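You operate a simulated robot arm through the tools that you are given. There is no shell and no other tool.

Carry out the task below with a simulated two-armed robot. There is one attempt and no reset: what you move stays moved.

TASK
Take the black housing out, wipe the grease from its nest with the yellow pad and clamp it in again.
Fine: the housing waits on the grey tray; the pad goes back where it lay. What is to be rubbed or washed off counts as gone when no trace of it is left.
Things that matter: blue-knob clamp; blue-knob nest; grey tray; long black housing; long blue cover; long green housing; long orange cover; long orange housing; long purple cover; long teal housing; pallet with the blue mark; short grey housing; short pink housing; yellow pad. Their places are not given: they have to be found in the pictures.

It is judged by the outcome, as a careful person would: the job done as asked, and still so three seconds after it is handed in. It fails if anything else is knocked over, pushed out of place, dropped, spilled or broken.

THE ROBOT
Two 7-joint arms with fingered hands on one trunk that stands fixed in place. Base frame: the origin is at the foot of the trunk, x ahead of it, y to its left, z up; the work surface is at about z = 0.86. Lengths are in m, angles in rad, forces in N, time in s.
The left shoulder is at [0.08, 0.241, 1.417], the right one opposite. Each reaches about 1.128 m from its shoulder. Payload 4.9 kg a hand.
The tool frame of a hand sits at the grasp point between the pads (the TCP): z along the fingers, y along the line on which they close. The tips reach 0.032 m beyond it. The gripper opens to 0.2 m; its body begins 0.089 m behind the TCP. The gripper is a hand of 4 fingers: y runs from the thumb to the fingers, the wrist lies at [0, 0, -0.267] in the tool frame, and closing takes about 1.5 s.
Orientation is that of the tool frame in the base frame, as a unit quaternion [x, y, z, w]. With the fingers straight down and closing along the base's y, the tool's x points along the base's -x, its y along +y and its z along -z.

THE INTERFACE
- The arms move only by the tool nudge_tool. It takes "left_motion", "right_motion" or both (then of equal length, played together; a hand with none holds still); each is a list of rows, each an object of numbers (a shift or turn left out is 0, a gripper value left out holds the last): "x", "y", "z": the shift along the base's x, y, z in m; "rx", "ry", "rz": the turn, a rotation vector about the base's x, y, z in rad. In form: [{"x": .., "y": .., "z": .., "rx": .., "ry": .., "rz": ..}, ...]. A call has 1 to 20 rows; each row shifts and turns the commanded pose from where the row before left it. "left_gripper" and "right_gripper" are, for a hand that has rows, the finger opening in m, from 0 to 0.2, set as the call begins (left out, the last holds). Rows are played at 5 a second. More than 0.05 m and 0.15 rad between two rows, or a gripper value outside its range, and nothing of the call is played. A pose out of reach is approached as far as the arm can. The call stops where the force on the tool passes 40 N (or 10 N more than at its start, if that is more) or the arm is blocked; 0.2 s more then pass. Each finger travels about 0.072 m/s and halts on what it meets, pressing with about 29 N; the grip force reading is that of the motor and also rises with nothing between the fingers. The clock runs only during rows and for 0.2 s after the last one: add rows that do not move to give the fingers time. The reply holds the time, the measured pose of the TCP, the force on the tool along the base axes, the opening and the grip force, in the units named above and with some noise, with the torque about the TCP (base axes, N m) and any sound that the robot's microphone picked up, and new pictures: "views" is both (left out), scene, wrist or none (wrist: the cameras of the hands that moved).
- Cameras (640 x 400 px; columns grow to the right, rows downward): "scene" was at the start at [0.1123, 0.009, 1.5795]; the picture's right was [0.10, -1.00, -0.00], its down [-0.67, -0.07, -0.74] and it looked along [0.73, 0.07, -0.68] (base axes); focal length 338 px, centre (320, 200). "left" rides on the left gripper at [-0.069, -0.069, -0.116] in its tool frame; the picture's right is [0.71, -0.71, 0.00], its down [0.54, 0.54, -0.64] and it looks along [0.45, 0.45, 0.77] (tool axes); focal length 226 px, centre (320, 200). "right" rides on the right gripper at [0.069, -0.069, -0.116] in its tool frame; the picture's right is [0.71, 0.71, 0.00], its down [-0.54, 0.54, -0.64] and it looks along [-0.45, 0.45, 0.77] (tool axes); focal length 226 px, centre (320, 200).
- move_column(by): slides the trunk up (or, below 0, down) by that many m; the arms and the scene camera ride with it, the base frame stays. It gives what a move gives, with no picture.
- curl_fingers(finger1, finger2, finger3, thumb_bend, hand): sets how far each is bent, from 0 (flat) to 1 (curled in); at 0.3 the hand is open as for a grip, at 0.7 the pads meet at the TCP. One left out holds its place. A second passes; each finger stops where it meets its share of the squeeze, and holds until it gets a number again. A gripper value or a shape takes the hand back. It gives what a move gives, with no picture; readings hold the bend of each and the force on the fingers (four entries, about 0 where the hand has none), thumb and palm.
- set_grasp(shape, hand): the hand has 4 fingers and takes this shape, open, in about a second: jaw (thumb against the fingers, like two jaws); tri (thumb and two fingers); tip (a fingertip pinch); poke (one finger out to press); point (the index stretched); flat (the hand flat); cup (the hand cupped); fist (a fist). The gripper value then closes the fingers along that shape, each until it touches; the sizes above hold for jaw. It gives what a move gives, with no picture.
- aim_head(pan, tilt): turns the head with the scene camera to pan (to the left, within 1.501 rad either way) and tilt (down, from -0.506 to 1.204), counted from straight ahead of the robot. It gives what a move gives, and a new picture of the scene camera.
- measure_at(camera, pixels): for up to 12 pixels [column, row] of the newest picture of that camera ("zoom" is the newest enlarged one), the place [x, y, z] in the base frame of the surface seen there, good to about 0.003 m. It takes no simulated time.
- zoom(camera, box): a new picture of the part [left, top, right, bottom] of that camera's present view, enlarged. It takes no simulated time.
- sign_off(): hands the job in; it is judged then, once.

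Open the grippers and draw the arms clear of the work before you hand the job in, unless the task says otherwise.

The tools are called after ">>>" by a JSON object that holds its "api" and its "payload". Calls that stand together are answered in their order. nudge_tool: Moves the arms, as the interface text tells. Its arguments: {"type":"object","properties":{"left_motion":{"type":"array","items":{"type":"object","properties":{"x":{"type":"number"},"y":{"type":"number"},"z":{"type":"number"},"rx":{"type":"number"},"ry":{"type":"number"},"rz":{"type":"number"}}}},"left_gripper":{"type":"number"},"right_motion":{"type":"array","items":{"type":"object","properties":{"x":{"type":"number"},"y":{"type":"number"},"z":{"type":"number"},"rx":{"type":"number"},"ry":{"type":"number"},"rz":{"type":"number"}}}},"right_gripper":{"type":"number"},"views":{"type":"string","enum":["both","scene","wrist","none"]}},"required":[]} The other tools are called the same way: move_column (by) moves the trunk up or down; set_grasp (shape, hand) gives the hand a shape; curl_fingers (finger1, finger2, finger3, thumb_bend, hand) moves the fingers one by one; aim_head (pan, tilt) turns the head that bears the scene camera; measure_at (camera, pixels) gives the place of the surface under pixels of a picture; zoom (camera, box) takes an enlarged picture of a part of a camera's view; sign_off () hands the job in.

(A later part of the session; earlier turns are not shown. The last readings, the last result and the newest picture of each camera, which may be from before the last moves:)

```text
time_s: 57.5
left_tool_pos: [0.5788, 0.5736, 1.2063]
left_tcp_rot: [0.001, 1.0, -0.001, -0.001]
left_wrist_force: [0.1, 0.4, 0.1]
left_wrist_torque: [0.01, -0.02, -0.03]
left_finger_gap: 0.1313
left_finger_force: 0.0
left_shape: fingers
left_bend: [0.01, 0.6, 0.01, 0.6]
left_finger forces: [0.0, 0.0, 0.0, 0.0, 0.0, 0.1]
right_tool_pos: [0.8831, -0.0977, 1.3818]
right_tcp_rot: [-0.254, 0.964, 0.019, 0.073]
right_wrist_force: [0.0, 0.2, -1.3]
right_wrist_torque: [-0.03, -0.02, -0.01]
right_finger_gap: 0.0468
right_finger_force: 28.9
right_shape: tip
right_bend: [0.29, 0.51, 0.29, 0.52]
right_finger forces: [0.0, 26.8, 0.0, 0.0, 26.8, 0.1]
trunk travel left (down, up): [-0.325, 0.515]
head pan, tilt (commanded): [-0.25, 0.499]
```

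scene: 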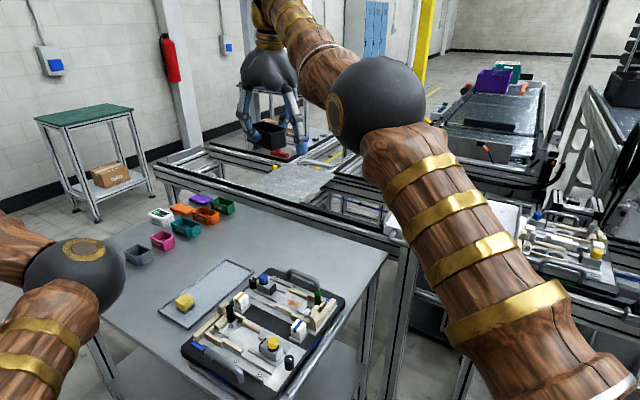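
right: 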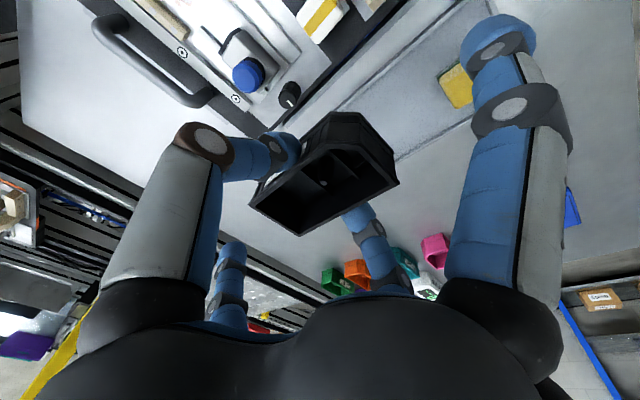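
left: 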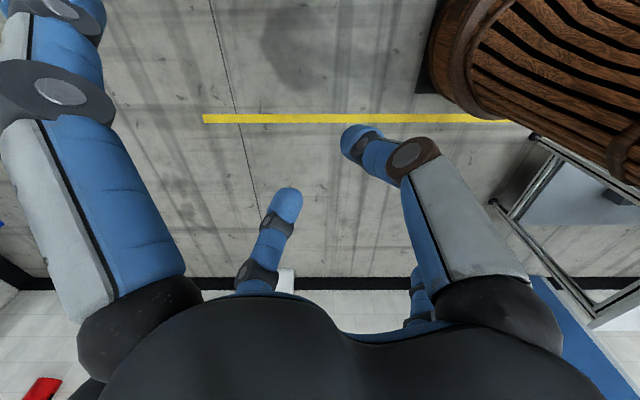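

Now all rows worked and the hand came inward by 15 mm: the elbow is free again. I continue inward.

>>> {"api": "nudge_tool", "payload": {"right_motion": [{"x": -0.006}, {"x": -0.01}, {"x": -0.01}, {"x": -0.015}, {"x": -0.015}, {"x": -0.02}], "views": "scene"}}

```text
time_s: 58.9
left_tool_pos: [0.5776, 0.5745, 1.2067]
left_tcp_rot: [0.001, 1.0, 0.001, 0.0]
left_wrist_force: [-0.3, 0.9, 0.1]
left_wrist_torque: [-0.01, 0.02, 0.03]
left_finger_gap: 0.1313
left_finger_force: 0.1
left_shape: fingers
left_bend: [0.01, 0.6, 0.01, 0.6]
left_finger forces: [0.1, 0.0, 0.0, 0.0, 0.0, 0.1]
right_tool_pos: [0.8071, -0.0985, 1.3801]
right_tcp_rot: [-0.253, 0.965, 0.018, 0.073]
right_wrist_force: [-0.6, 0.7, -0.8]
right_wrist_torque: [-0.01, 0.0, -0.02]
right_finger_gap: 0.0469
right_finger_force: 29.1
right_shape: tip
right_bend: [0.29, 0.51, 0.29, 0.52]
right_finger forces: [0.1, 26.8, 0.2, 0.0, 26.8, 0.1]
trunk travel left (down, up): [-0.325, 0.515]
head pan, tilt (commanded): [-0.25, 0.499]
```

scene: 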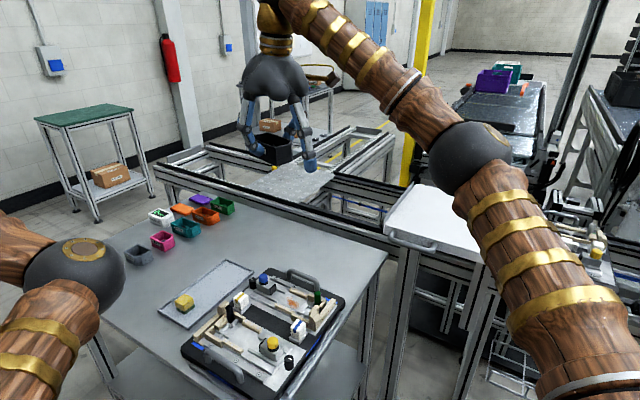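

The arm folds normally again (hand at (0.807,−0.099,1.38)). Before choosing how the left hand will take the housing, I test on the left hand whether fingers 1 and 3 can be tucked in completely, out of the way.

>>> {"api": "curl_fingers", "payload": {"hand": "left", "finger1": 1.0, "finger3": 1.0, "finger2": 0.45, "thumb_bend": 0.45}}

>>> {"api": "nudge_tool", "payload": {"left_motion": [{}, {}, {}], "views": "wrist"}}

```text
time_s: 59.9
left_tool_pos: [0.5782, 0.5742, 1.205]
left_tcp_rot: [0.001, 1.0, 0.0, 0.0]
left_wrist_force: [0.7, -0.1, -0.3]
left_wrist_torque: [-0.02, 0.0, 0.0]
left_finger_gap: 0.0588
left_finger_force: 0.0
left_shape: fingers
left_bend: [0.73, 0.45, 0.73, 0.45]
left_finger forces: [0.0, 0.1, 0.0, 0.0, 0.1, 0.0]
right_tool_pos: [0.809, -0.0981, 1.3815]
right_tcp_rot: [-0.253, 0.964, 0.019, 0.073]
right_wrist_force: [1.3, 0.2, -2.3]
right_wrist_torque: [-0.02, 0.0, -0.01]
right_finger_gap: 0.0467
right_finger_force: 28.9
right_shape: tip
right_bend: [0.29, 0.51, 0.29, 0.52]
right_finger forces: [0.0, 26.6, 0.1, 0.0, 26.8, 0.1]
trunk travel left (down, up): [-0.325, 0.515]
head pan, tilt (commanded): [-0.25, 0.499]
```

```text
time_s: 60.7
left_tool_pos: [0.5781, 0.5742, 1.2067]
left_tcp_rot: [0.001, 1.0, 0.0, 0.001]
left_wrist_force: [-0.1, 0.2, 0.0]
left_wrist_torque: [0.02, 0.02, 0.03]
left_finger_gap: 0.0588
left_finger_force: 0.0
left_shape: fingers
left_bend: [0.73, 0.45, 0.73, 0.45]
left_finger forces: [0.0, 0.0, 0.1, 0.0, 0.0, 0.0]
right_tool_pos: [0.8086, -0.0994, 1.3795]
right_tcp_rot: [-0.254, 0.964, 0.019, 0.073]
right_wrist_force: [-0.4, -1.0, -1.2]
right_wrist_torque: [-0.03, 0.01, -0.04]
right_finger_gap: 0.0468
right_finger_force: 28.8
right_shape: tip
right_bend: [0.29, 0.51, 0.29, 0.52]
right_finger forces: [0.0, 26.7, 0.0, 0.0, 26.8, 0.0]
trunk travel left (down, up): [-0.325, 0.515]
head pan, tilt (commanded): [-0.25, 0.499]
```

left: 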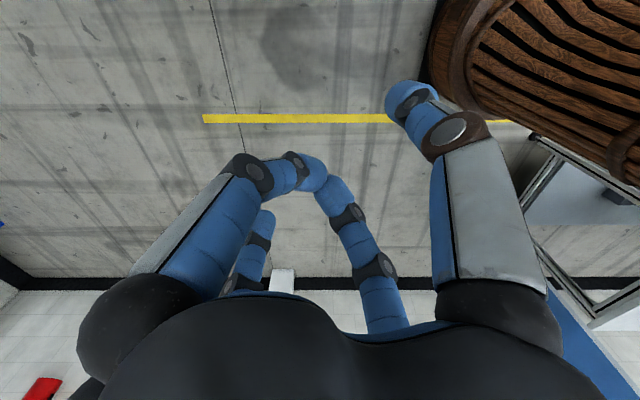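

Tucked fingers would meet at the grasp point, so that is no use. I now measure the tray's inside width carefully in the scene view, since the housing may have to lie across it.

>>> {"api": "aim_head", "payload": {"pan": 0.15, "tilt": 0.7}}

>>> {"api": "zoom", "payload": {"camera": "scene", "box": [270, 140, 390, 230]}}

```text
time_s: 61.6
left_tool_pos: [0.5777, 0.5725, 1.2063]
left_tcp_rot: [0.001, 1.0, 0.001, 0.0]
left_wrist_force: [-0.5, -0.4, -0.7]
left_wrist_torque: [-0.01, 0.02, -0.02]
left_finger_gap: 0.0587
left_finger_force: 0.0
left_shape: fingers
left_bend: [0.73, 0.45, 0.73, 0.45]
left_finger forces: [0.0, 0.0, 0.1, 0.0, 0.0, 0.0]
right_tool_pos: [0.8065, -0.0985, 1.3807]
right_tcp_rot: [-0.253, 0.965, 0.018, 0.072]
right_wrist_force: [0.3, 0.0, -1.1]
right_wrist_torque: [-0.01, 0.02, -0.02]
right_finger_gap: 0.0467
right_finger_force: 29.1
right_shape: tip
right_bend: [0.29, 0.51, 0.29, 0.52]
right_finger forces: [0.1, 26.6, 0.0, 0.0, 26.7, 0.0]
trunk travel left (down, up): [-0.325, 0.515]
head pan, tilt (commanded): [0.15, 0.7]
```

scene: 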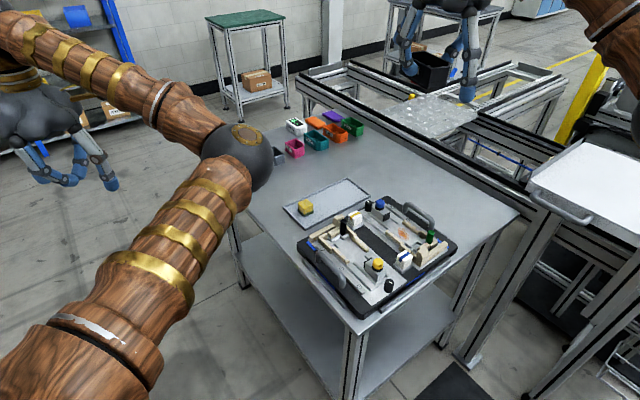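

```text
4.44 times, centred on (330, 185) of scene
```

zoom: 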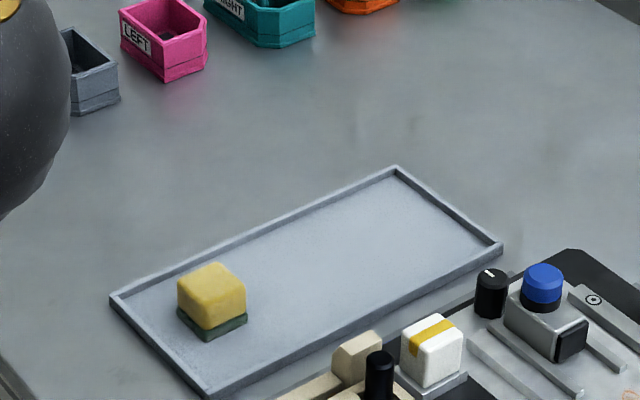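

I measure the tray's rim and floor edges near both ends.

>>> {"api": "measure_at", "payload": {"camera": "zoom", "pixels": [[111, 297], [207, 396], [499, 244], [397, 167], [124, 304], [207, 382], [484, 244], [396, 182], [300, 300], [350, 240], [250, 330], [300, 240]]}}

>>> {"api": "measure_at", "payload": {"camera": "zoom", "pixels": [[330, 338], [330, 332], [330, 326], [330, 318], [240, 247], [240, 253], [240, 259], [210, 300], [195, 285], [230, 280], [212, 268], [212, 335]]}}

```text
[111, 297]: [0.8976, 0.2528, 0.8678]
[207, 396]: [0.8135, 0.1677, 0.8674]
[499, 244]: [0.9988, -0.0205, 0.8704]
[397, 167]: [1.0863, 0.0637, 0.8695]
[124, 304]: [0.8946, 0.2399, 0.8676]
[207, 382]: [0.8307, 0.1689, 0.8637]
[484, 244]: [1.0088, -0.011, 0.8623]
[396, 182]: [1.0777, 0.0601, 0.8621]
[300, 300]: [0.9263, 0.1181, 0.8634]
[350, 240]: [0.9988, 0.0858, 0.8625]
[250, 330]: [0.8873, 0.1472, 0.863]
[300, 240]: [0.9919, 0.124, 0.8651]
```

```text
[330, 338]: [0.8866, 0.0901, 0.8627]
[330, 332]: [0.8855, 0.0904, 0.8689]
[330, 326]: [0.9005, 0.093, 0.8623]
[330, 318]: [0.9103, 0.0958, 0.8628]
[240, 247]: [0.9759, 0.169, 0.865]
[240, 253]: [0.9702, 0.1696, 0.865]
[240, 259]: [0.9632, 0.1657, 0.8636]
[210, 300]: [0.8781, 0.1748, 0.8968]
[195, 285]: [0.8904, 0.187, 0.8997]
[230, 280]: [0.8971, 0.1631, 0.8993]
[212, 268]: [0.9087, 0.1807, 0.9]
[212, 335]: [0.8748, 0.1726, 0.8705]
```

The tray measures 0.12×0.264 m outside (floor z 0.863, rim 0.870), so the housing fits across it. Plan: the left hand takes the pad first, then the right hand sets the housing on the freed, nearest part of the tray. First I park the right hand (with the housing) to the right and ready the left hand in tip shape.

>>> {"api": "set_grasp", "payload": {"hand": "left", "shape": "tip"}}

>>> {"api": "nudge_tool", "payload": {"right_motion": [{"x": -0.015, "y": -0.035, "z": -0.015}, {"x": -0.015, "y": -0.035, "z": -0.015}, {"x": -0.015, "y": -0.035, "z": -0.015}, {"x": -0.015, "y": -0.035, "z": -0.015}, {"x": -0.015, "y": -0.03, "z": -0.015}, {}], "left_motion": [{"x": 0.03, "y": -0.03, "rz": -0.077}, {"x": 0.03, "y": -0.03, "rz": -0.077}, {"x": 0.03, "y": -0.03, "rz": -0.077}, {"x": 0.03, "y": -0.03, "rz": -0.077}, {"x": 0.03, "y": -0.03, "rz": -0.077}, {}], "views": "scene"}}

```text
time_s: 62.5
left_tool_pos: [0.5772, 0.574, 1.2069]
left_tcp_rot: [0.001, 1.0, -0.001, 0.0]
left_wrist_force: [-0.2, 0.6, 0.1]
left_wrist_torque: [0.02, 0.01, 0.02]
left_finger_gap: 0.1575
left_finger_force: 0.1
left_shape: tip
left_bend: [0.16, 0.28, 0.16, 0.25]
left_finger forces: [0.0, 0.0, 0.1, 0.0, 0.1, 0.0]
right_tool_pos: [0.8083, -0.098, 1.3794]
right_tcp_rot: [-0.253, 0.965, 0.019, 0.072]
right_wrist_force: [-0.7, 0.3, -1.7]
right_wrist_torque: [-0.02, -0.01, 0.0]
right_finger_gap: 0.047
right_finger_force: 29.2
right_shape: tip
right_bend: [0.29, 0.51, 0.29, 0.52]
right_finger forces: [0.0, 26.6, 0.0, 0.1, 26.8, 0.1]
trunk travel left (down, up): [-0.325, 0.515]
head pan, tilt (commanded): [0.15, 0.7]
```

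```text
time_s: 63.9
left_tool_pos: [0.7278, 0.4249, 1.2047]
left_tcp_rot: [0.193, 0.981, -0.001, -0.001]
left_wrist_force: [-0.4, 0.4, 0.0]
left_wrist_torque: [-0.08, 0.02, 0.0]
left_finger_gap: 0.2
left_finger_force: 0.1
left_shape: tip
left_bend: [0.16, 0.3, 0.16, 0.3]
left_finger forces: [0.1, 0.0, 0.0, 0.1, 0.1, 0.0]
right_tool_pos: [0.7319, -0.2662, 1.3057]
right_tcp_rot: [-0.252, 0.965, 0.017, 0.073]
right_wrist_force: [-0.4, 0.9, -0.5]
right_wrist_torque: [-0.06, 0.01, 0.0]
right_finger_gap: 0.0465
right_finger_force: 29.1
right_shape: tip
right_bend: [0.29, 0.51, 0.29, 0.52]
right_finger forces: [0.0, 26.6, 0.0, 0.0, 26.6, 0.1]
trunk travel left (down, up): [-0.325, 0.515]
head pan, tilt (commanded): [0.15, 0.7]
```

scene: 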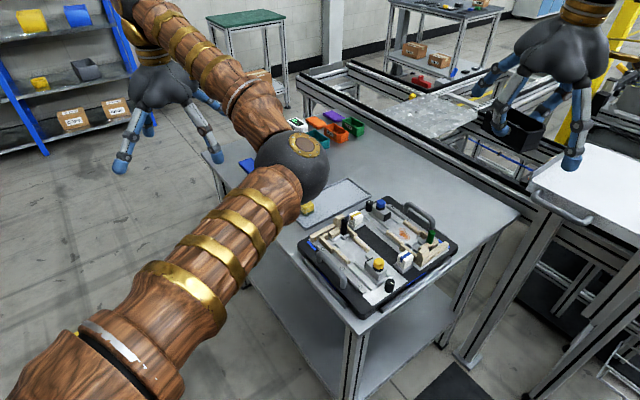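

Both moved well. I bring the left hand above the pad, and zoom into the nest to see and measure the grease.

>>> {"api": "nudge_tool", "payload": {"left_motion": [{"x": 0.0236, "y": -0.0354, "z": -0.0215, "rz": -0.0553}, {"x": 0.0236, "y": -0.0354, "z": -0.0215, "rz": -0.0553}, {"x": 0.0236, "y": -0.0354, "z": -0.0215, "rz": -0.0553}, {"x": 0.0236, "y": -0.0354, "z": -0.0215, "rz": -0.0553}, {"x": 0.0236, "y": -0.0354, "z": -0.0215, "rz": -0.0553}, {"x": 0.0236, "y": -0.0354, "z": -0.0215, "rz": -0.0553}, {"x": 0.0236, "y": -0.0354, "z": -0.0215, "rz": -0.0553}, {}], "left_gripper": 0.1, "views": "both"}}

>>> {"api": "zoom", "payload": {"camera": "scene", "box": [355, 190, 455, 280]}}

```text
time_s: 65.7
left_tool_pos: [0.8925, 0.1756, 1.0538]
left_tcp_rot: [0.377, 0.926, 0.0, 0.001]
left_wrist_force: [0.0, 0.4, -0.4]
left_wrist_torque: [-0.02, 0.0, -0.03]
left_finger_gap: 0.1004
left_finger_force: 0.1
left_shape: tip
left_bend: [0.16, 0.38, 0.16, 0.36]
left_finger forces: [0.1, 0.1, 0.1, 0.0, 0.1, 0.1]
right_tool_pos: [0.7313, -0.2682, 1.306]
right_tcp_rot: [-0.253, 0.965, 0.019, 0.073]
right_wrist_force: [0.4, 0.6, -0.9]
right_wrist_torque: [0.0, 0.04, 0.0]
right_finger_gap: 0.0467
right_finger_force: 28.2
right_shape: tip
right_bend: [0.29, 0.51, 0.29, 0.52]
right_finger forces: [0.1, 26.6, 0.0, 0.0, 26.5, 0.1]
trunk travel left (down, up): [-0.325, 0.515]
head pan, tilt (commanded): [0.15, 0.7]
```

scene: 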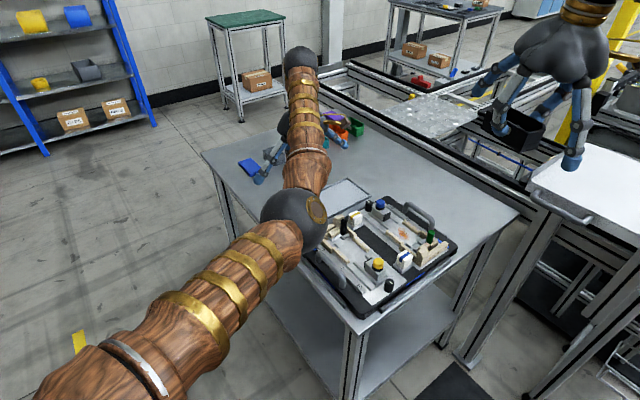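
left: 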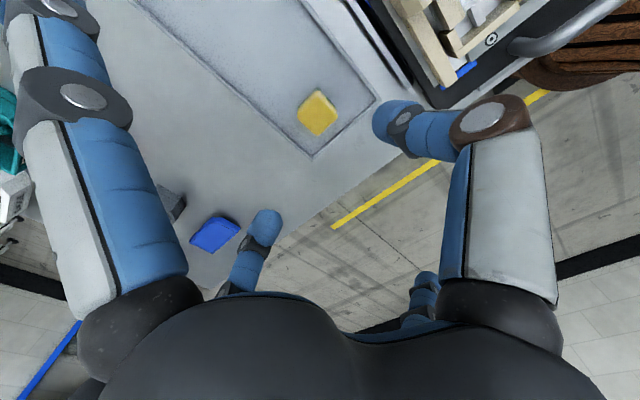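

```text
4.44 times, centred on (405, 235) of scene
```

zoom: 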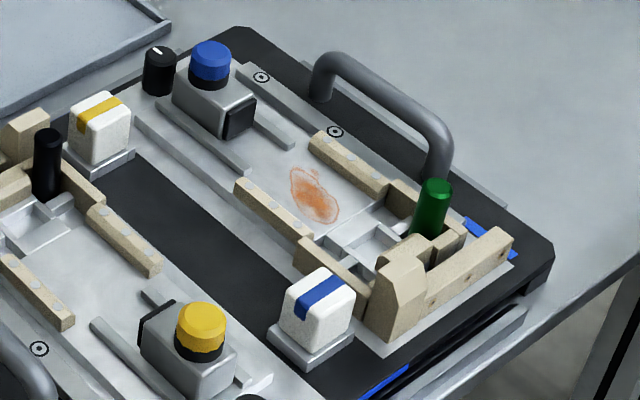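

The grease is an oval at zoom (315,193) between the roller rails. I measure it, the nest floor and the stops, and the pad in the left camera.

>>> {"api": "measure_at", "payload": {"camera": "zoom", "pixels": [[315, 195], [292, 180], [338, 212], [298, 168], [325, 222], [340, 200], [270, 150], [350, 235], [350, 160], [265, 205], [240, 120], [225, 110]]}}

>>> {"api": "measure_at", "payload": {"camera": "left", "pixels": [[319, 112], [300, 112], [322, 92], [337, 114], [318, 132], [310, 102], [328, 122], [385, 120], [265, 225], [300, 150], [370, 100]]}}

>>> {"api": "zoom", "payload": {"camera": "left", "box": [240, 50, 420, 190]}}

```text
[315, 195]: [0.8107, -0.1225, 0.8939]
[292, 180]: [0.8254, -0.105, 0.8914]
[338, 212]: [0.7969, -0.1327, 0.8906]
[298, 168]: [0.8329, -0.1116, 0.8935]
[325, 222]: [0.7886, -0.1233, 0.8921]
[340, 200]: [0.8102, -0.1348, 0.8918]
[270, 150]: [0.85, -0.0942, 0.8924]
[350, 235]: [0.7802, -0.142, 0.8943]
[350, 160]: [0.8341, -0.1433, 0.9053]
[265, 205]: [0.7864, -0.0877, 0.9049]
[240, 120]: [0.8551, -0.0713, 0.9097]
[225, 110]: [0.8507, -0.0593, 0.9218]
```

```text
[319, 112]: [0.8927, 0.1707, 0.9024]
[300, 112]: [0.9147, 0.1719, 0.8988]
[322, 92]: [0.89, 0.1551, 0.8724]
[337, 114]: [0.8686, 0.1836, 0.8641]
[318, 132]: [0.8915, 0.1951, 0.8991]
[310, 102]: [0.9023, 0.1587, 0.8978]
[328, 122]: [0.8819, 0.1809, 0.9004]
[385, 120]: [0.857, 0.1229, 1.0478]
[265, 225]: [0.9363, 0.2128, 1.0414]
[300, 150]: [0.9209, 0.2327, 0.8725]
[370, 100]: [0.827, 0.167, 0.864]
```

```text
2.86 times, centred on (330, 120) of left
```

zoom: 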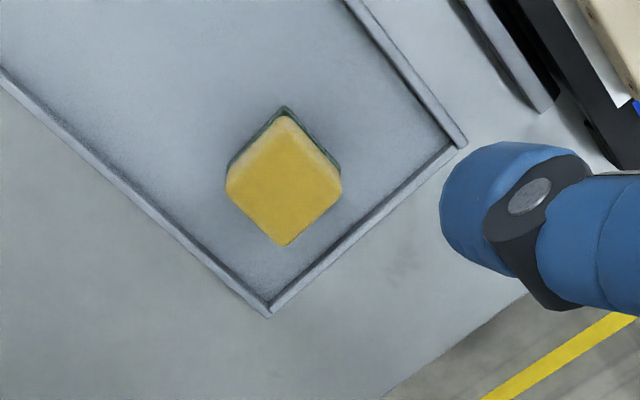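

The nest floor is at z≈0.892 and the grease spans about 0.043 along the nest and 0.032 across. I measure the pad's corners for its size and centre.

>>> {"api": "measure_at", "payload": {"camera": "zoom", "pixels": [[231, 187], [335, 180], [283, 241], [284, 122], [283, 180], [230, 165], [338, 165], [285, 110], [262, 275], [462, 145]]}}

```text
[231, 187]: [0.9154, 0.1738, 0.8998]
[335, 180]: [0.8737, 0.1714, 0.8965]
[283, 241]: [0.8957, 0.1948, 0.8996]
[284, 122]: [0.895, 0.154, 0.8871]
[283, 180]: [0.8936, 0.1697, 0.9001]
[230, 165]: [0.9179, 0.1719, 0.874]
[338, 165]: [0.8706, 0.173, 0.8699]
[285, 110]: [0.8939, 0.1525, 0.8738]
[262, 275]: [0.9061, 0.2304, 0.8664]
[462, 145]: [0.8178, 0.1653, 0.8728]
```

The pad is about 0.034×0.034×0.038 m, centred at (0.8945,0.1735). I lower the left hand around it with a 0.065 gap (pinch line along e2).

>>> {"api": "nudge_tool", "payload": {"left_motion": [{"x": 0.002, "y": -0.002, "z": -0.04}, {"z": -0.04}, {"z": -0.035}, {"z": -0.02}, {"z": -0.012}, {}], "left_gripper": 0.065, "views": "both"}}

>>> {"api": "zoom", "payload": {"camera": "left", "box": [240, 80, 440, 250]}}

```text
time_s: 67.1
left_tool_pos: [0.8929, 0.1727, 0.9083]
left_tcp_rot: [0.378, 0.926, 0.0, 0.0]
left_wrist_force: [0.0, 0.9, 0.8]
left_wrist_torque: [-0.05, -0.02, 0.01]
left_finger_gap: 0.0655
left_finger_force: 0.1
left_shape: tip
left_bend: [0.16, 0.46, 0.16, 0.45]
left_finger forces: [0.0, 0.0, 0.0, 0.0, 0.1, 0.0]
right_tool_pos: [0.7318, -0.2674, 1.3057]
right_tcp_rot: [-0.253, 0.965, 0.018, 0.073]
right_wrist_force: [0.2, 0.4, -1.4]
right_wrist_torque: [0.03, -0.02, 0.05]
right_finger_gap: 0.0468
right_finger_force: 28.9
right_shape: tip
right_bend: [0.29, 0.51, 0.29, 0.52]
right_finger forces: [0.0, 26.6, 0.0, 0.1, 26.5, 0.0]
trunk travel left (down, up): [-0.325, 0.515]
head pan, tilt (commanded): [0.15, 0.7]
```

scene: 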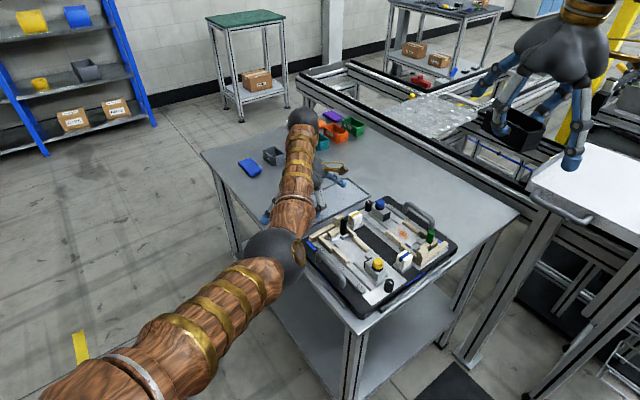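
left: 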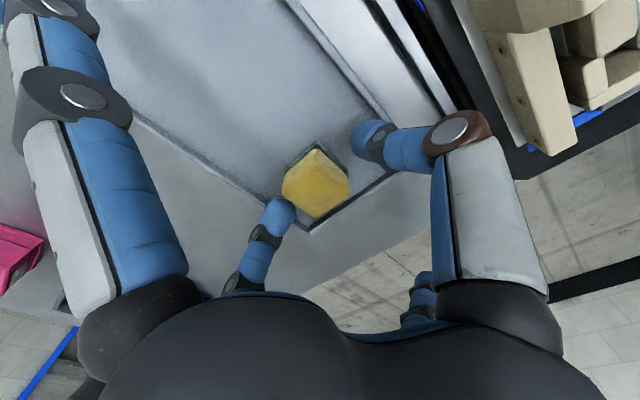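

```text
2.35 times, centred on (340, 165) of left
```

zoom: 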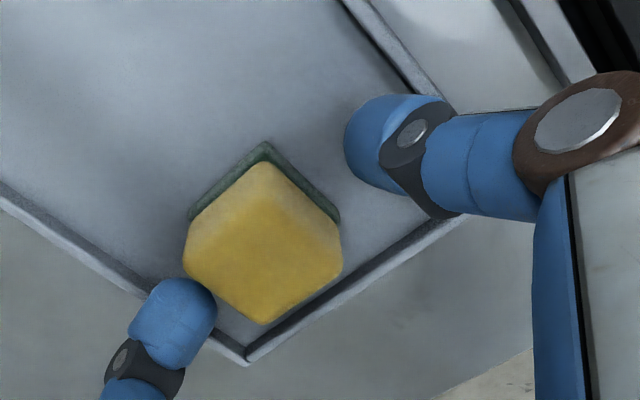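

The pinch line passes through the pad's centre. Before closing I check the pallet handle's height, since the spread fingers will pass near it while wiping.

>>> {"api": "zoom", "payload": {"camera": "scene", "box": [385, 190, 455, 250]}}

>>> {"api": "measure_at", "payload": {"camera": "zoom", "pixels": [[200, 95], [250, 110], [300, 140], [350, 175], [400, 210], [430, 245], [180, 120], [445, 290]]}}

```text
6.67 times, centred on (420, 220) of scene
```

zoom: 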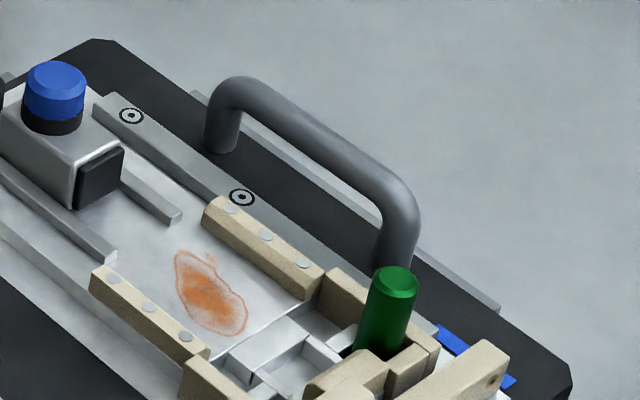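

```text
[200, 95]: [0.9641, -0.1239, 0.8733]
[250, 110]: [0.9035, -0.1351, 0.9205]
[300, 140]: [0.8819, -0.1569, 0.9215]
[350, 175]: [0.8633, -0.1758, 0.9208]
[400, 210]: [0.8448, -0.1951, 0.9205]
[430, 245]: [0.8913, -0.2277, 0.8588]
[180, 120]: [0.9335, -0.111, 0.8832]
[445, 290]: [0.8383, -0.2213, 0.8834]
```

The handle's top is at about 0.925, so I keep fingers 1 and 3 flat and use curl mode for the pad. I lower 6 mm and close thumb and finger 2 on it.

>>> {"api": "nudge_tool", "payload": {"left_motion": [{"x": 0.001, "z": -0.006}, {}], "views": "none"}}

>>> {"api": "curl_fingers", "payload": {"hand": "left", "finger1": 0.0, "finger3": 0.0, "finger2": 0.66, "thumb_bend": 0.66}}

>>> {"api": "zoom", "payload": {"camera": "left", "box": [240, 80, 440, 250]}}

```text
time_s: 67.7
left_tool_pos: [0.8946, 0.173, 0.9013]
left_tcp_rot: [0.377, 0.926, 0.001, 0.0]
left_wrist_force: [-0.2, 0.4, -0.1]
left_wrist_torque: [0.01, 0.0, -0.01]
left_finger_gap: 0.0653
left_finger_force: 0.0
left_shape: tip
left_bend: [0.16, 0.46, 0.16, 0.45]
left_finger forces: [0.0, 0.0, 0.0, 0.0, 0.0, 0.1]
right_tool_pos: [0.7321, -0.2684, 1.3061]
right_tcp_rot: [-0.253, 0.964, 0.02, 0.073]
right_wrist_force: [0.0, 0.0, -1.6]
right_wrist_torque: [-0.04, 0.02, -0.01]
right_finger_gap: 0.0465
right_finger_force: 29.2
right_shape: tip
right_bend: [0.29, 0.51, 0.29, 0.52]
right_finger forces: [0.0, 26.7, 0.0, 0.0, 26.6, 0.0]
trunk travel left (down, up): [-0.325, 0.515]
head pan, tilt (commanded): [0.15, 0.7]
```

```text
time_s: 68.7
left_tool_pos: [0.8935, 0.1739, 0.9044]
left_tcp_rot: [0.378, 0.926, 0.001, 0.0]
left_wrist_force: [-0.2, -2.0, 10.4]
left_wrist_torque: [0.0, -0.03, -0.01]
left_finger_gap: 0.1296
left_finger_force: 8.3
left_shape: fingers
left_bend: [0.01, 0.63, 0.01, 0.64]
left_finger forces: [0.0, 9.1, 0.0, 0.0, 7.5, 0.1]
right_tool_pos: [0.7291, -0.2678, 1.3065]
right_tcp_rot: [-0.253, 0.965, 0.019, 0.072]
right_wrist_force: [0.2, -0.4, -1.1]
right_wrist_torque: [-0.03, 0.03, -0.01]
right_finger_gap: 0.0468
right_finger_force: 28.9
right_shape: tip
right_bend: [0.29, 0.51, 0.29, 0.52]
right_finger forces: [0.0, 26.6, 0.0, 0.1, 26.5, 0.0]
trunk travel left (down, up): [-0.325, 0.515]
head pan, tilt (commanded): [0.15, 0.7]
```

```text
2.35 times, centred on (340, 165) of left
```

zoom: 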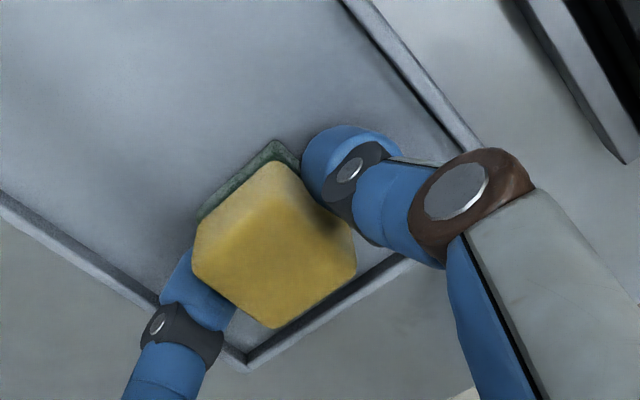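

The pad is gripped with 8–9 N. I lift it slowly.

>>> {"api": "nudge_tool", "payload": {"left_motion": [{"z": 0.005}, {"z": 0.01}, {"z": 0.015}, {"z": 0.02}, {}], "views": "wrist"}}

>>> {"api": "zoom", "payload": {"camera": "left", "box": [240, 80, 440, 250]}}

```text
time_s: 69.9
left_tool_pos: [0.8935, 0.1735, 0.9529]
left_tcp_rot: [0.378, 0.926, 0.0, 0.0]
left_wrist_force: [-0.1, 0.1, -0.5]
left_wrist_torque: [0.02, 0.01, -0.01]
left_finger_gap: 0.1293
left_finger_force: 5.0
left_shape: fingers
left_bend: [0.01, 0.63, 0.01, 0.64]
left_finger forces: [0.1, 4.9, 0.0, 0.1, 4.9, 0.0]
right_tool_pos: [0.7328, -0.2676, 1.3046]
right_tcp_rot: [-0.253, 0.965, 0.019, 0.072]
right_wrist_force: [0.2, 0.2, -1.0]
right_wrist_torque: [0.01, -0.03, 0.03]
right_finger_gap: 0.047
right_finger_force: 29.2
right_shape: tip
right_bend: [0.29, 0.51, 0.29, 0.52]
right_finger forces: [0.0, 26.5, 0.0, 0.0, 26.7, 0.1]
trunk travel left (down, up): [-0.325, 0.515]
head pan, tilt (commanded): [0.15, 0.7]
```

left: 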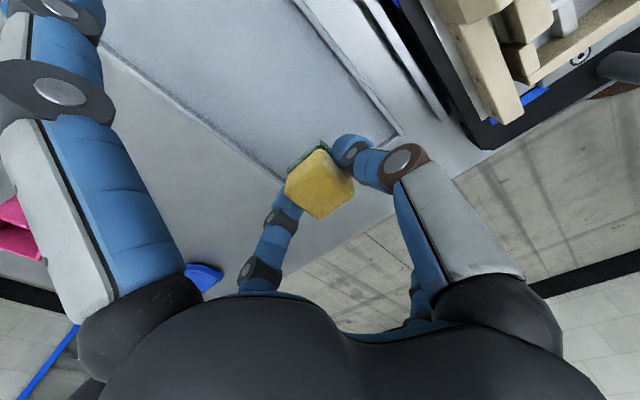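

```text
2.35 times, centred on (340, 165) of left
```

zoom: 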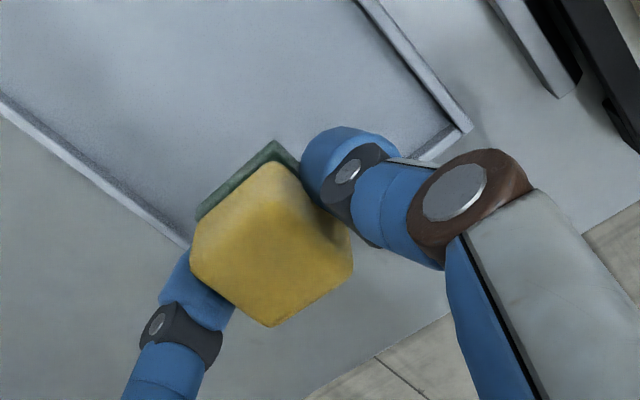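

The pad is held. I firm the grip slightly and then carry it up and away to the left, so the right hand can come to the tray.

>>> {"api": "curl_fingers", "payload": {"hand": "left", "finger2": 0.7, "thumb_bend": 0.7}}

>>> {"api": "nudge_tool", "payload": {"left_motion": [{"z": 0.045}, {"z": 0.045}, {"z": 0.045}, {"z": 0.03, "x": -0.02, "y": 0.03}, {"x": -0.028, "y": 0.037}, {"x": -0.028, "y": 0.037}, {"x": -0.028, "y": 0.037}, {"x": -0.028, "y": 0.037}, {"x": -0.028, "y": 0.037}, {"x": -0.028, "y": 0.037}, {"x": -0.028, "y": 0.037}, {"x": -0.028, "y": 0.037}, {"x": -0.028, "y": 0.037}], "views": "both"}}

```text
time_s: 70.9
left_tool_pos: [0.8924, 0.1751, 0.9516]
left_tcp_rot: [0.378, 0.926, 0.0, 0.0]
left_wrist_force: [-0.3, -0.5, -0.5]
left_wrist_torque: [0.01, -0.01, 0.04]
left_finger_gap: 0.1284
left_finger_force: 9.5
left_shape: fingers
left_bend: [0.01, 0.63, 0.01, 0.66]
left_finger forces: [0.0, 9.7, 0.0, 0.0, 9.7, 0.1]
right_tool_pos: [0.7323, -0.2689, 1.3064]
right_tcp_rot: [-0.253, 0.965, 0.018, 0.073]
right_wrist_force: [-0.3, 0.0, -1.2]
right_wrist_torque: [-0.04, 0.03, 0.01]
right_finger_gap: 0.0466
right_finger_force: 29.0
right_shape: tip
right_bend: [0.29, 0.51, 0.29, 0.52]
right_finger forces: [0.1, 26.6, 0.1, 0.1, 26.6, 0.0]
trunk travel left (down, up): [-0.325, 0.515]
head pan, tilt (commanded): [0.15, 0.7]
```

```text
time_s: 73.7
left_tool_pos: [0.6206, 0.5387, 1.1183]
left_tcp_rot: [0.377, 0.926, -0.001, 0.0]
left_wrist_force: [-0.5, 0.2, -0.4]
left_wrist_torque: [-0.03, -0.03, 0.03]
left_finger_gap: 0.1287
left_finger_force: 9.1
left_shape: fingers
left_bend: [0.01, 0.63, 0.01, 0.66]
left_finger forces: [0.0, 9.3, 0.0, 0.1, 9.3, 0.1]
right_tool_pos: [0.7312, -0.2665, 1.3061]
right_tcp_rot: [-0.253, 0.965, 0.019, 0.073]
right_wrist_force: [-0.4, -0.4, -1.3]
right_wrist_torque: [0.01, -0.02, -0.02]
right_finger_gap: 0.0468
right_finger_force: 28.9
right_shape: tip
right_bend: [0.29, 0.51, 0.29, 0.52]
right_finger forces: [0.0, 26.7, 0.0, 0.0, 26.6, 0.0]
trunk travel left (down, up): [-0.325, 0.515]
head pan, tilt (commanded): [0.15, 0.7]
```

scene: 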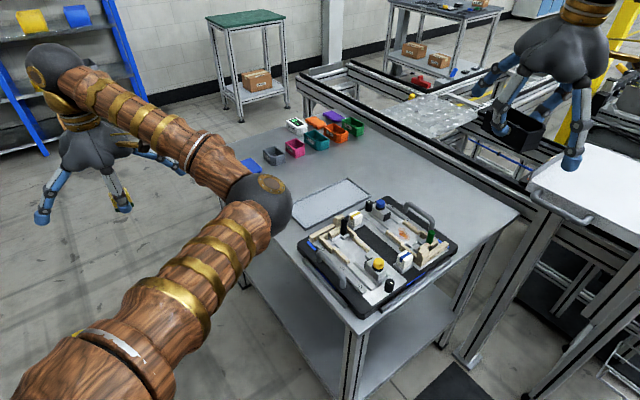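
left: 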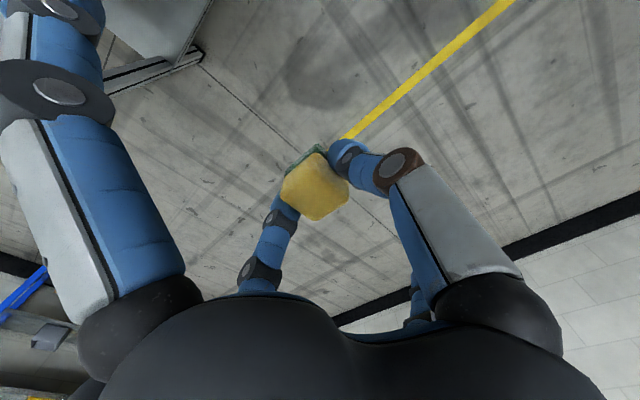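

The tray is free now. I check the left elbow's position (scene (262,200)) so the right forearm will not meet it.

>>> {"api": "measure_at", "payload": {"camera": "scene", "pixels": [[262, 200], [280, 205], [250, 215], [215, 165], [200, 260], [150, 120]]}}

```text
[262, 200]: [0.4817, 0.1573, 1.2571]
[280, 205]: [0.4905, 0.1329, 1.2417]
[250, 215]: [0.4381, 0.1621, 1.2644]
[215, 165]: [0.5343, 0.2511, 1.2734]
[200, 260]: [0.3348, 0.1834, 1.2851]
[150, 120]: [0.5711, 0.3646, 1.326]
```

The left elbow sits at about (0.52,0.155,1.21), only ~7 cm from where the right forearm will pass. I draw the left hand further back and out first.

>>> {"api": "nudge_tool", "payload": {"left_motion": [{"x": -0.04, "y": 0.02, "z": 0.01}, {"x": -0.04, "y": 0.02, "z": 0.01}, {"x": -0.04, "y": 0.02, "z": 0.01}, {"x": -0.04, "y": 0.02, "z": 0.01}, {}], "views": "scene"}}

```text
time_s: 74.9
left_tool_pos: [0.4622, 0.6181, 1.1575]
left_tcp_rot: [0.377, 0.926, 0.0, 0.0]
left_wrist_force: [-0.1, 0.0, 0.4]
left_wrist_torque: [0.0, 0.0, 0.01]
left_finger_gap: 0.1285
left_finger_force: 9.1
left_shape: fingers
left_bend: [0.01, 0.63, 0.01, 0.66]
left_finger forces: [0.0, 9.2, 0.0, 0.1, 9.2, 0.0]
right_tool_pos: [0.7325, -0.2674, 1.3049]
right_tcp_rot: [-0.252, 0.965, 0.019, 0.072]
right_wrist_force: [-0.3, -0.3, -2.0]
right_wrist_torque: [0.0, 0.01, 0.02]
right_finger_gap: 0.0467
right_finger_force: 29.2
right_shape: tip
right_bend: [0.29, 0.51, 0.29, 0.52]
right_finger forces: [0.0, 26.6, 0.0, 0.0, 26.7, 0.1]
trunk travel left (down, up): [-0.325, 0.515]
head pan, tilt (commanded): [0.15, 0.7]
```

scene: 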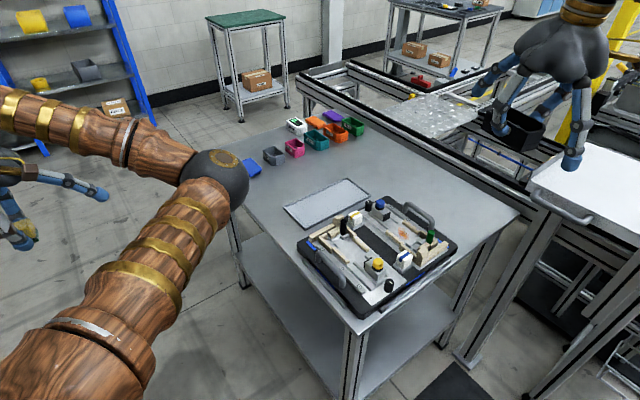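

The left arm is clear. I bring the right hand with the housing above the freed end of the tray, first turning to the tray's axis, then adding 0.10 rad lean for reach.

>>> {"api": "nudge_tool", "payload": {"right_motion": [{"x": 0.0117, "y": 0.0337, "z": -0.0158, "rz": 0.0408}, {"x": 0.0117, "y": 0.0337, "z": -0.0158, "rz": 0.0408}, {"x": 0.0117, "y": 0.0337, "z": -0.0158, "rz": 0.0408}, {"x": 0.0117, "y": 0.0337, "z": -0.0158, "rz": 0.0408}, {"x": 0.0117, "y": 0.0337, "z": -0.0158, "rz": 0.0408}, {"x": 0.0117, "y": 0.0337, "z": -0.0158, "rz": 0.0408}, {"x": 0.0117, "y": 0.0337, "z": -0.0158, "rz": 0.0408}, {"x": 0.0, "y": 0.0, "z": 0, "rx": 0.0358, "ry": -0.0349}, {"rx": 0.0358, "ry": -0.0349}], "views": "scene"}}

```text
time_s: 76.9
left_tool_pos: [0.4632, 0.6179, 1.1581]
left_tcp_rot: [0.378, 0.926, 0.0, 0.0]
left_wrist_force: [-0.2, -1.0, -0.4]
left_wrist_torque: [-0.01, 0.01, 0.0]
left_finger_gap: 0.1286
left_finger_force: 9.2
left_shape: fingers
left_bend: [0.01, 0.63, 0.01, 0.66]
left_finger forces: [0.1, 9.4, 0.1, 0.0, 9.2, 0.0]
right_tool_pos: [0.8154, -0.0331, 1.195]
right_tcp_rot: [-0.386, 0.914, 0.049, 0.115]
right_wrist_force: [0.1, -0.5, -1.6]
right_wrist_torque: [0.0, 0.05, 0.02]
right_finger_gap: 0.0468
right_finger_force: 28.9
right_shape: tip
right_bend: [0.29, 0.52, 0.29, 0.52]
right_finger forces: [0.0, 26.5, 0.0, 0.0, 26.5, 0.0]
trunk travel left (down, up): [-0.325, 0.515]
head pan, tilt (commanded): [0.15, 0.7]
```

scene: 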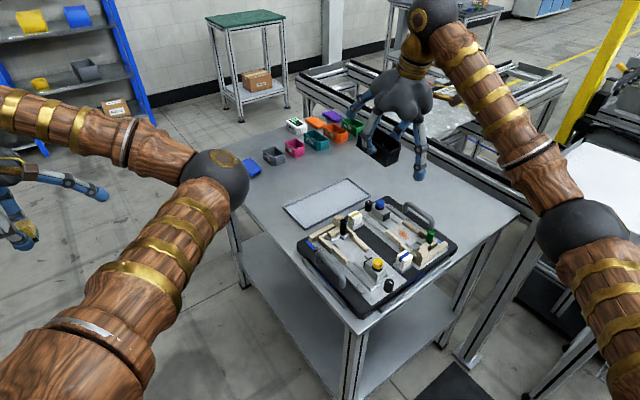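

Lean is 0.25 rad along e2 as planned. I continue to above the tray's free end, watching for any reach flag.

>>> {"api": "nudge_tool", "payload": {"right_motion": [{"x": 0.0113, "y": 0.034, "z": -0.024}, {"x": 0.0113, "y": 0.034, "z": -0.024}, {"x": 0.0113, "y": 0.034, "z": -0.024}, {"x": 0.0113, "y": 0.034, "z": -0.024}, {"x": 0.0113, "y": 0.034, "z": -0.024}, {"x": 0.0113, "y": 0.034, "z": -0.024}], "views": "both"}}

>>> {"api": "zoom", "payload": {"camera": "scene", "box": [260, 90, 420, 240]}}

```text
time_s: 78.3
left_tool_pos: [0.4627, 0.6201, 1.157]
left_tcp_rot: [0.378, 0.926, -0.002, 0.0]
left_wrist_force: [0.6, 0.4, -0.8]
left_wrist_torque: [-0.05, 0.01, -0.01]
left_finger_gap: 0.1288
left_finger_force: 9.2
left_shape: fingers
left_bend: [0.01, 0.63, 0.01, 0.66]
left_finger forces: [0.0, 9.3, 0.0, 0.0, 9.3, 0.0]
right_tool_pos: [0.8817, 0.1734, 1.0502]
right_tcp_rot: [-0.386, 0.914, 0.047, 0.114]
right_wrist_force: [-0.6, -0.2, -2.3]
right_wrist_torque: [0.0, 0.01, 0.01]
right_finger_gap: 0.0466
right_finger_force: 29.1
right_shape: tip
right_bend: [0.29, 0.52, 0.29, 0.52]
right_finger forces: [0.0, 26.4, 0.1, 0.0, 26.5, 0.1]
trunk travel left (down, up): [-0.325, 0.515]
head pan, tilt (commanded): [0.15, 0.7]
```

scene: 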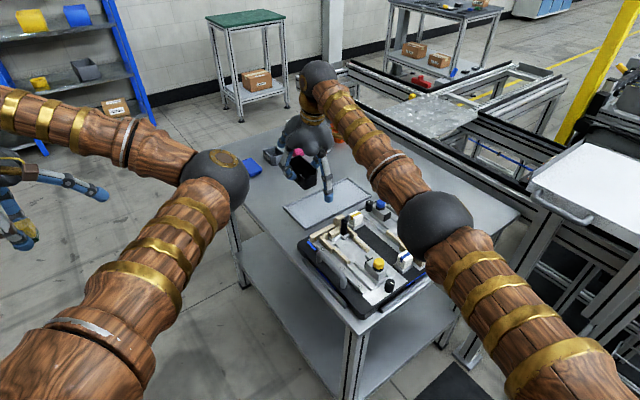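
right: 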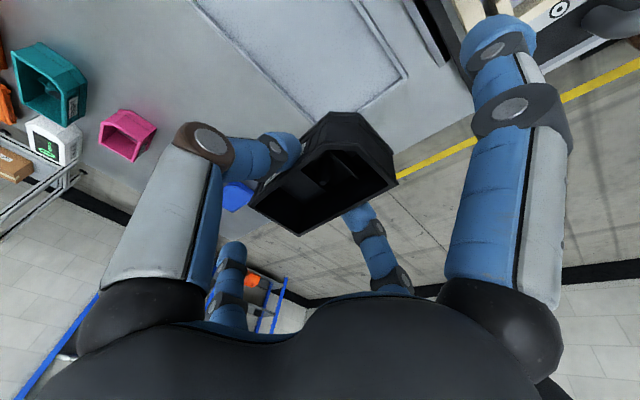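

```text
2.67 times, centred on (340, 165) of scene
```

zoom: 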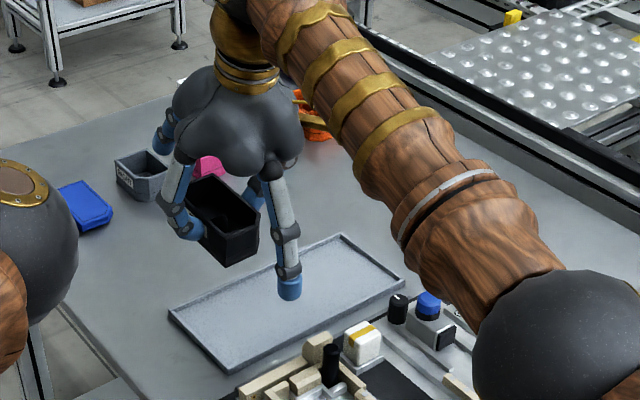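

The arm reaches this pose without flags. But the near finger 1 would come down on the yellow nest's stop bar, so I bring it in close to the housing's end (bend 0.36) while holding the pinch with thumb and finger 2.

>>> {"api": "curl_fingers", "payload": {"hand": "right", "finger1": 0.36, "finger2": 0.62, "thumb_bend": 0.62, "finger3": 0.2}}

>>> {"api": "zoom", "payload": {"camera": "right", "box": [180, 50, 480, 260]}}

>>> {"api": "zoom", "payload": {"camera": "scene", "box": [280, 100, 380, 230]}}

```text
time_s: 79.3
left_tool_pos: [0.463, 0.6183, 1.1574]
left_tcp_rot: [0.378, 0.926, -0.001, 0.0]
left_wrist_force: [0.3, -0.5, -0.2]
left_wrist_torque: [-0.01, 0.0, 0.01]
left_finger_gap: 0.1285
left_finger_force: 9.3
left_shape: fingers
left_bend: [0.01, 0.63, 0.01, 0.66]
left_finger forces: [0.0, 9.4, 0.0, 0.1, 9.1, 0.1]
right_tool_pos: [0.882, 0.1711, 1.0502]
right_tcp_rot: [-0.386, 0.914, 0.048, 0.114]
right_wrist_force: [0.0, 0.5, -1.0]
right_wrist_torque: [-0.02, 0.0, -0.02]
right_finger_gap: 0.0864
right_finger_force: 3.0
right_shape: fingers
right_bend: [0.36, 0.6, 0.2, 0.61]
right_finger forces: [0.0, 3.1, 0.0, 0.0, 3.2, 0.1]
trunk travel left (down, up): [-0.325, 0.515]
head pan, tilt (commanded): [0.15, 0.7]
```

```text
1.90 times, centred on (330, 155) of right
```

zoom: 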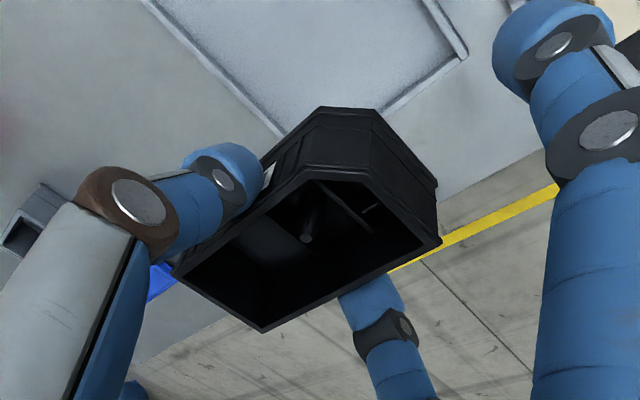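

```text
3.08 times, centred on (330, 165) of scene
```

zoom: 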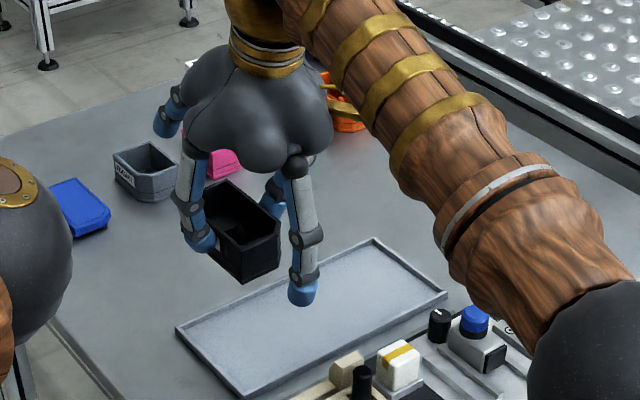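

The grip fell to 3 N in this mode, so I tighten thumb and finger 2 right away.

>>> {"api": "curl_fingers", "payload": {"hand": "right", "finger2": 0.69, "thumb_bend": 0.7}}

>>> {"api": "zoom", "payload": {"camera": "right", "box": [180, 50, 480, 260]}}

```text
time_s: 80.3
left_tool_pos: [0.4628, 0.6189, 1.1561]
left_tcp_rot: [0.378, 0.926, 0.001, 0.0]
left_wrist_force: [0.0, 1.0, 0.1]
left_wrist_torque: [0.01, -0.01, 0.01]
left_finger_gap: 0.1284
left_finger_force: 9.7
left_shape: fingers
left_bend: [0.01, 0.63, 0.01, 0.66]
left_finger forces: [0.1, 9.2, 0.1, 0.0, 9.2, 0.1]
right_tool_pos: [0.8809, 0.1722, 1.051]
right_tcp_rot: [-0.385, 0.915, 0.048, 0.114]
right_wrist_force: [0.3, 0.7, -1.2]
right_wrist_torque: [-0.01, -0.01, -0.03]
right_finger_gap: 0.0833
right_finger_force: 10.6
right_shape: fingers
right_bend: [0.36, 0.58, 0.2, 0.66]
right_finger forces: [0.1, 10.4, 0.0, 0.0, 10.3, 0.1]
trunk travel left (down, up): [-0.325, 0.515]
head pan, tilt (commanded): [0.15, 0.7]
```

```text
1.90 times, centred on (330, 155) of right
```

zoom: 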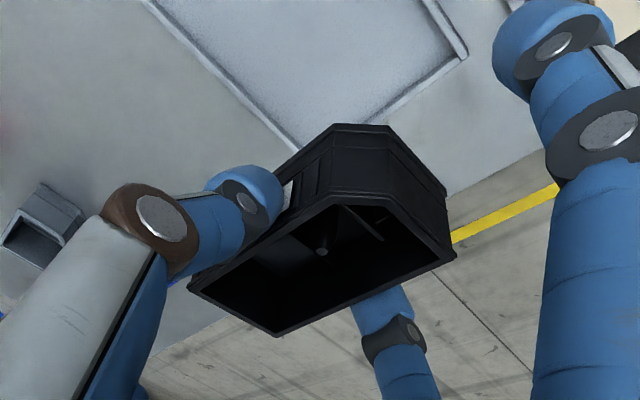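

Grip is 10 N now. I measure finger 1's tip relative to the housing to be sure of its path down.

>>> {"api": "measure_at", "payload": {"camera": "right", "pixels": [[452, 60], [460, 75], [445, 85], [440, 70], [395, 175], [340, 118], [310, 205], [270, 150], [372, 130], [398, 187]]}}

```text
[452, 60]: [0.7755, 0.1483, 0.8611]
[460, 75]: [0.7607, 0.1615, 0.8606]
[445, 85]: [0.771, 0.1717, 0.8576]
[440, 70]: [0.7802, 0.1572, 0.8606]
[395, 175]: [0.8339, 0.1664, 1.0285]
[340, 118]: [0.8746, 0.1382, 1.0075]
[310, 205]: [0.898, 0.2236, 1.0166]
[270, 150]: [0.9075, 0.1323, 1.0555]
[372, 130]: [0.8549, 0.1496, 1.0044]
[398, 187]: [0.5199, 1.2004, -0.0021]
```

I take a fresh right wrist picture and measure the housing's rim corners to know its tilt.

>>> {"api": "nudge_tool", "payload": {"right_motion": [{}], "views": "wrist"}}

>>> {"api": "measure_at", "payload": {"camera": "right", "pixels": [[306, 223], [264, 198], [374, 159], [332, 159], [395, 180], [378, 122], [340, 117], [470, 40], [480, 60], [500, 30], [465, 90]]}}

```text
time_s: 80.7
left_tool_pos: [0.4618, 0.6185, 1.1561]
left_tcp_rot: [0.378, 0.926, 0.001, 0.001]
left_wrist_force: [0.2, -0.1, -0.7]
left_wrist_torque: [0.05, -0.02, 0.02]
left_finger_gap: 0.1282
left_finger_force: 9.3
left_shape: fingers
left_bend: [0.01, 0.63, 0.01, 0.66]
left_finger forces: [0.1, 9.4, 0.0, 0.1, 9.2, 0.0]
right_tool_pos: [0.881, 0.1721, 1.0512]
right_tcp_rot: [-0.385, 0.914, 0.048, 0.114]
right_wrist_force: [0.5, 0.2, -1.8]
right_wrist_torque: [0.0, -0.02, 0.02]
right_finger_gap: 0.0833
right_finger_force: 10.3
right_shape: fingers
right_bend: [0.36, 0.58, 0.2, 0.66]
right_finger forces: [0.1, 10.5, 0.0, 0.1, 10.3, 0.0]
trunk travel left (down, up): [-0.325, 0.515]
head pan, tilt (commanded): [0.15, 0.7]
```

right: 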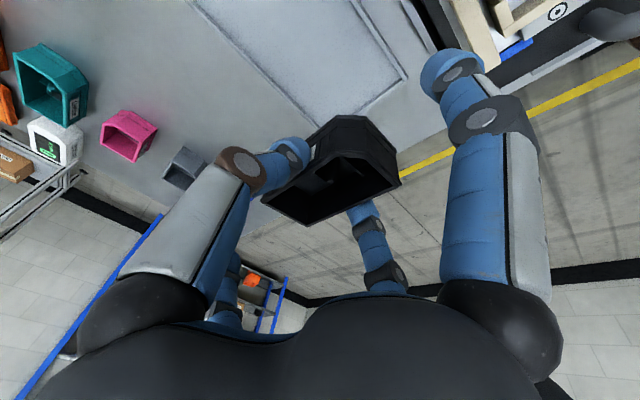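

```text
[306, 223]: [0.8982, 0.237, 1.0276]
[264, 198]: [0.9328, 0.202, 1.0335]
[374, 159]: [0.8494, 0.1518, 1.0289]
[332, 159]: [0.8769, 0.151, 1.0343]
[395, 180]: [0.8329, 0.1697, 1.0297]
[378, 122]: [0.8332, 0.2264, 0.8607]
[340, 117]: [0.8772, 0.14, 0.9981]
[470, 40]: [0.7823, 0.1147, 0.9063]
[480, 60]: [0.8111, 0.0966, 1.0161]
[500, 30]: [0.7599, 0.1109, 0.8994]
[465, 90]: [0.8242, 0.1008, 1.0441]
```

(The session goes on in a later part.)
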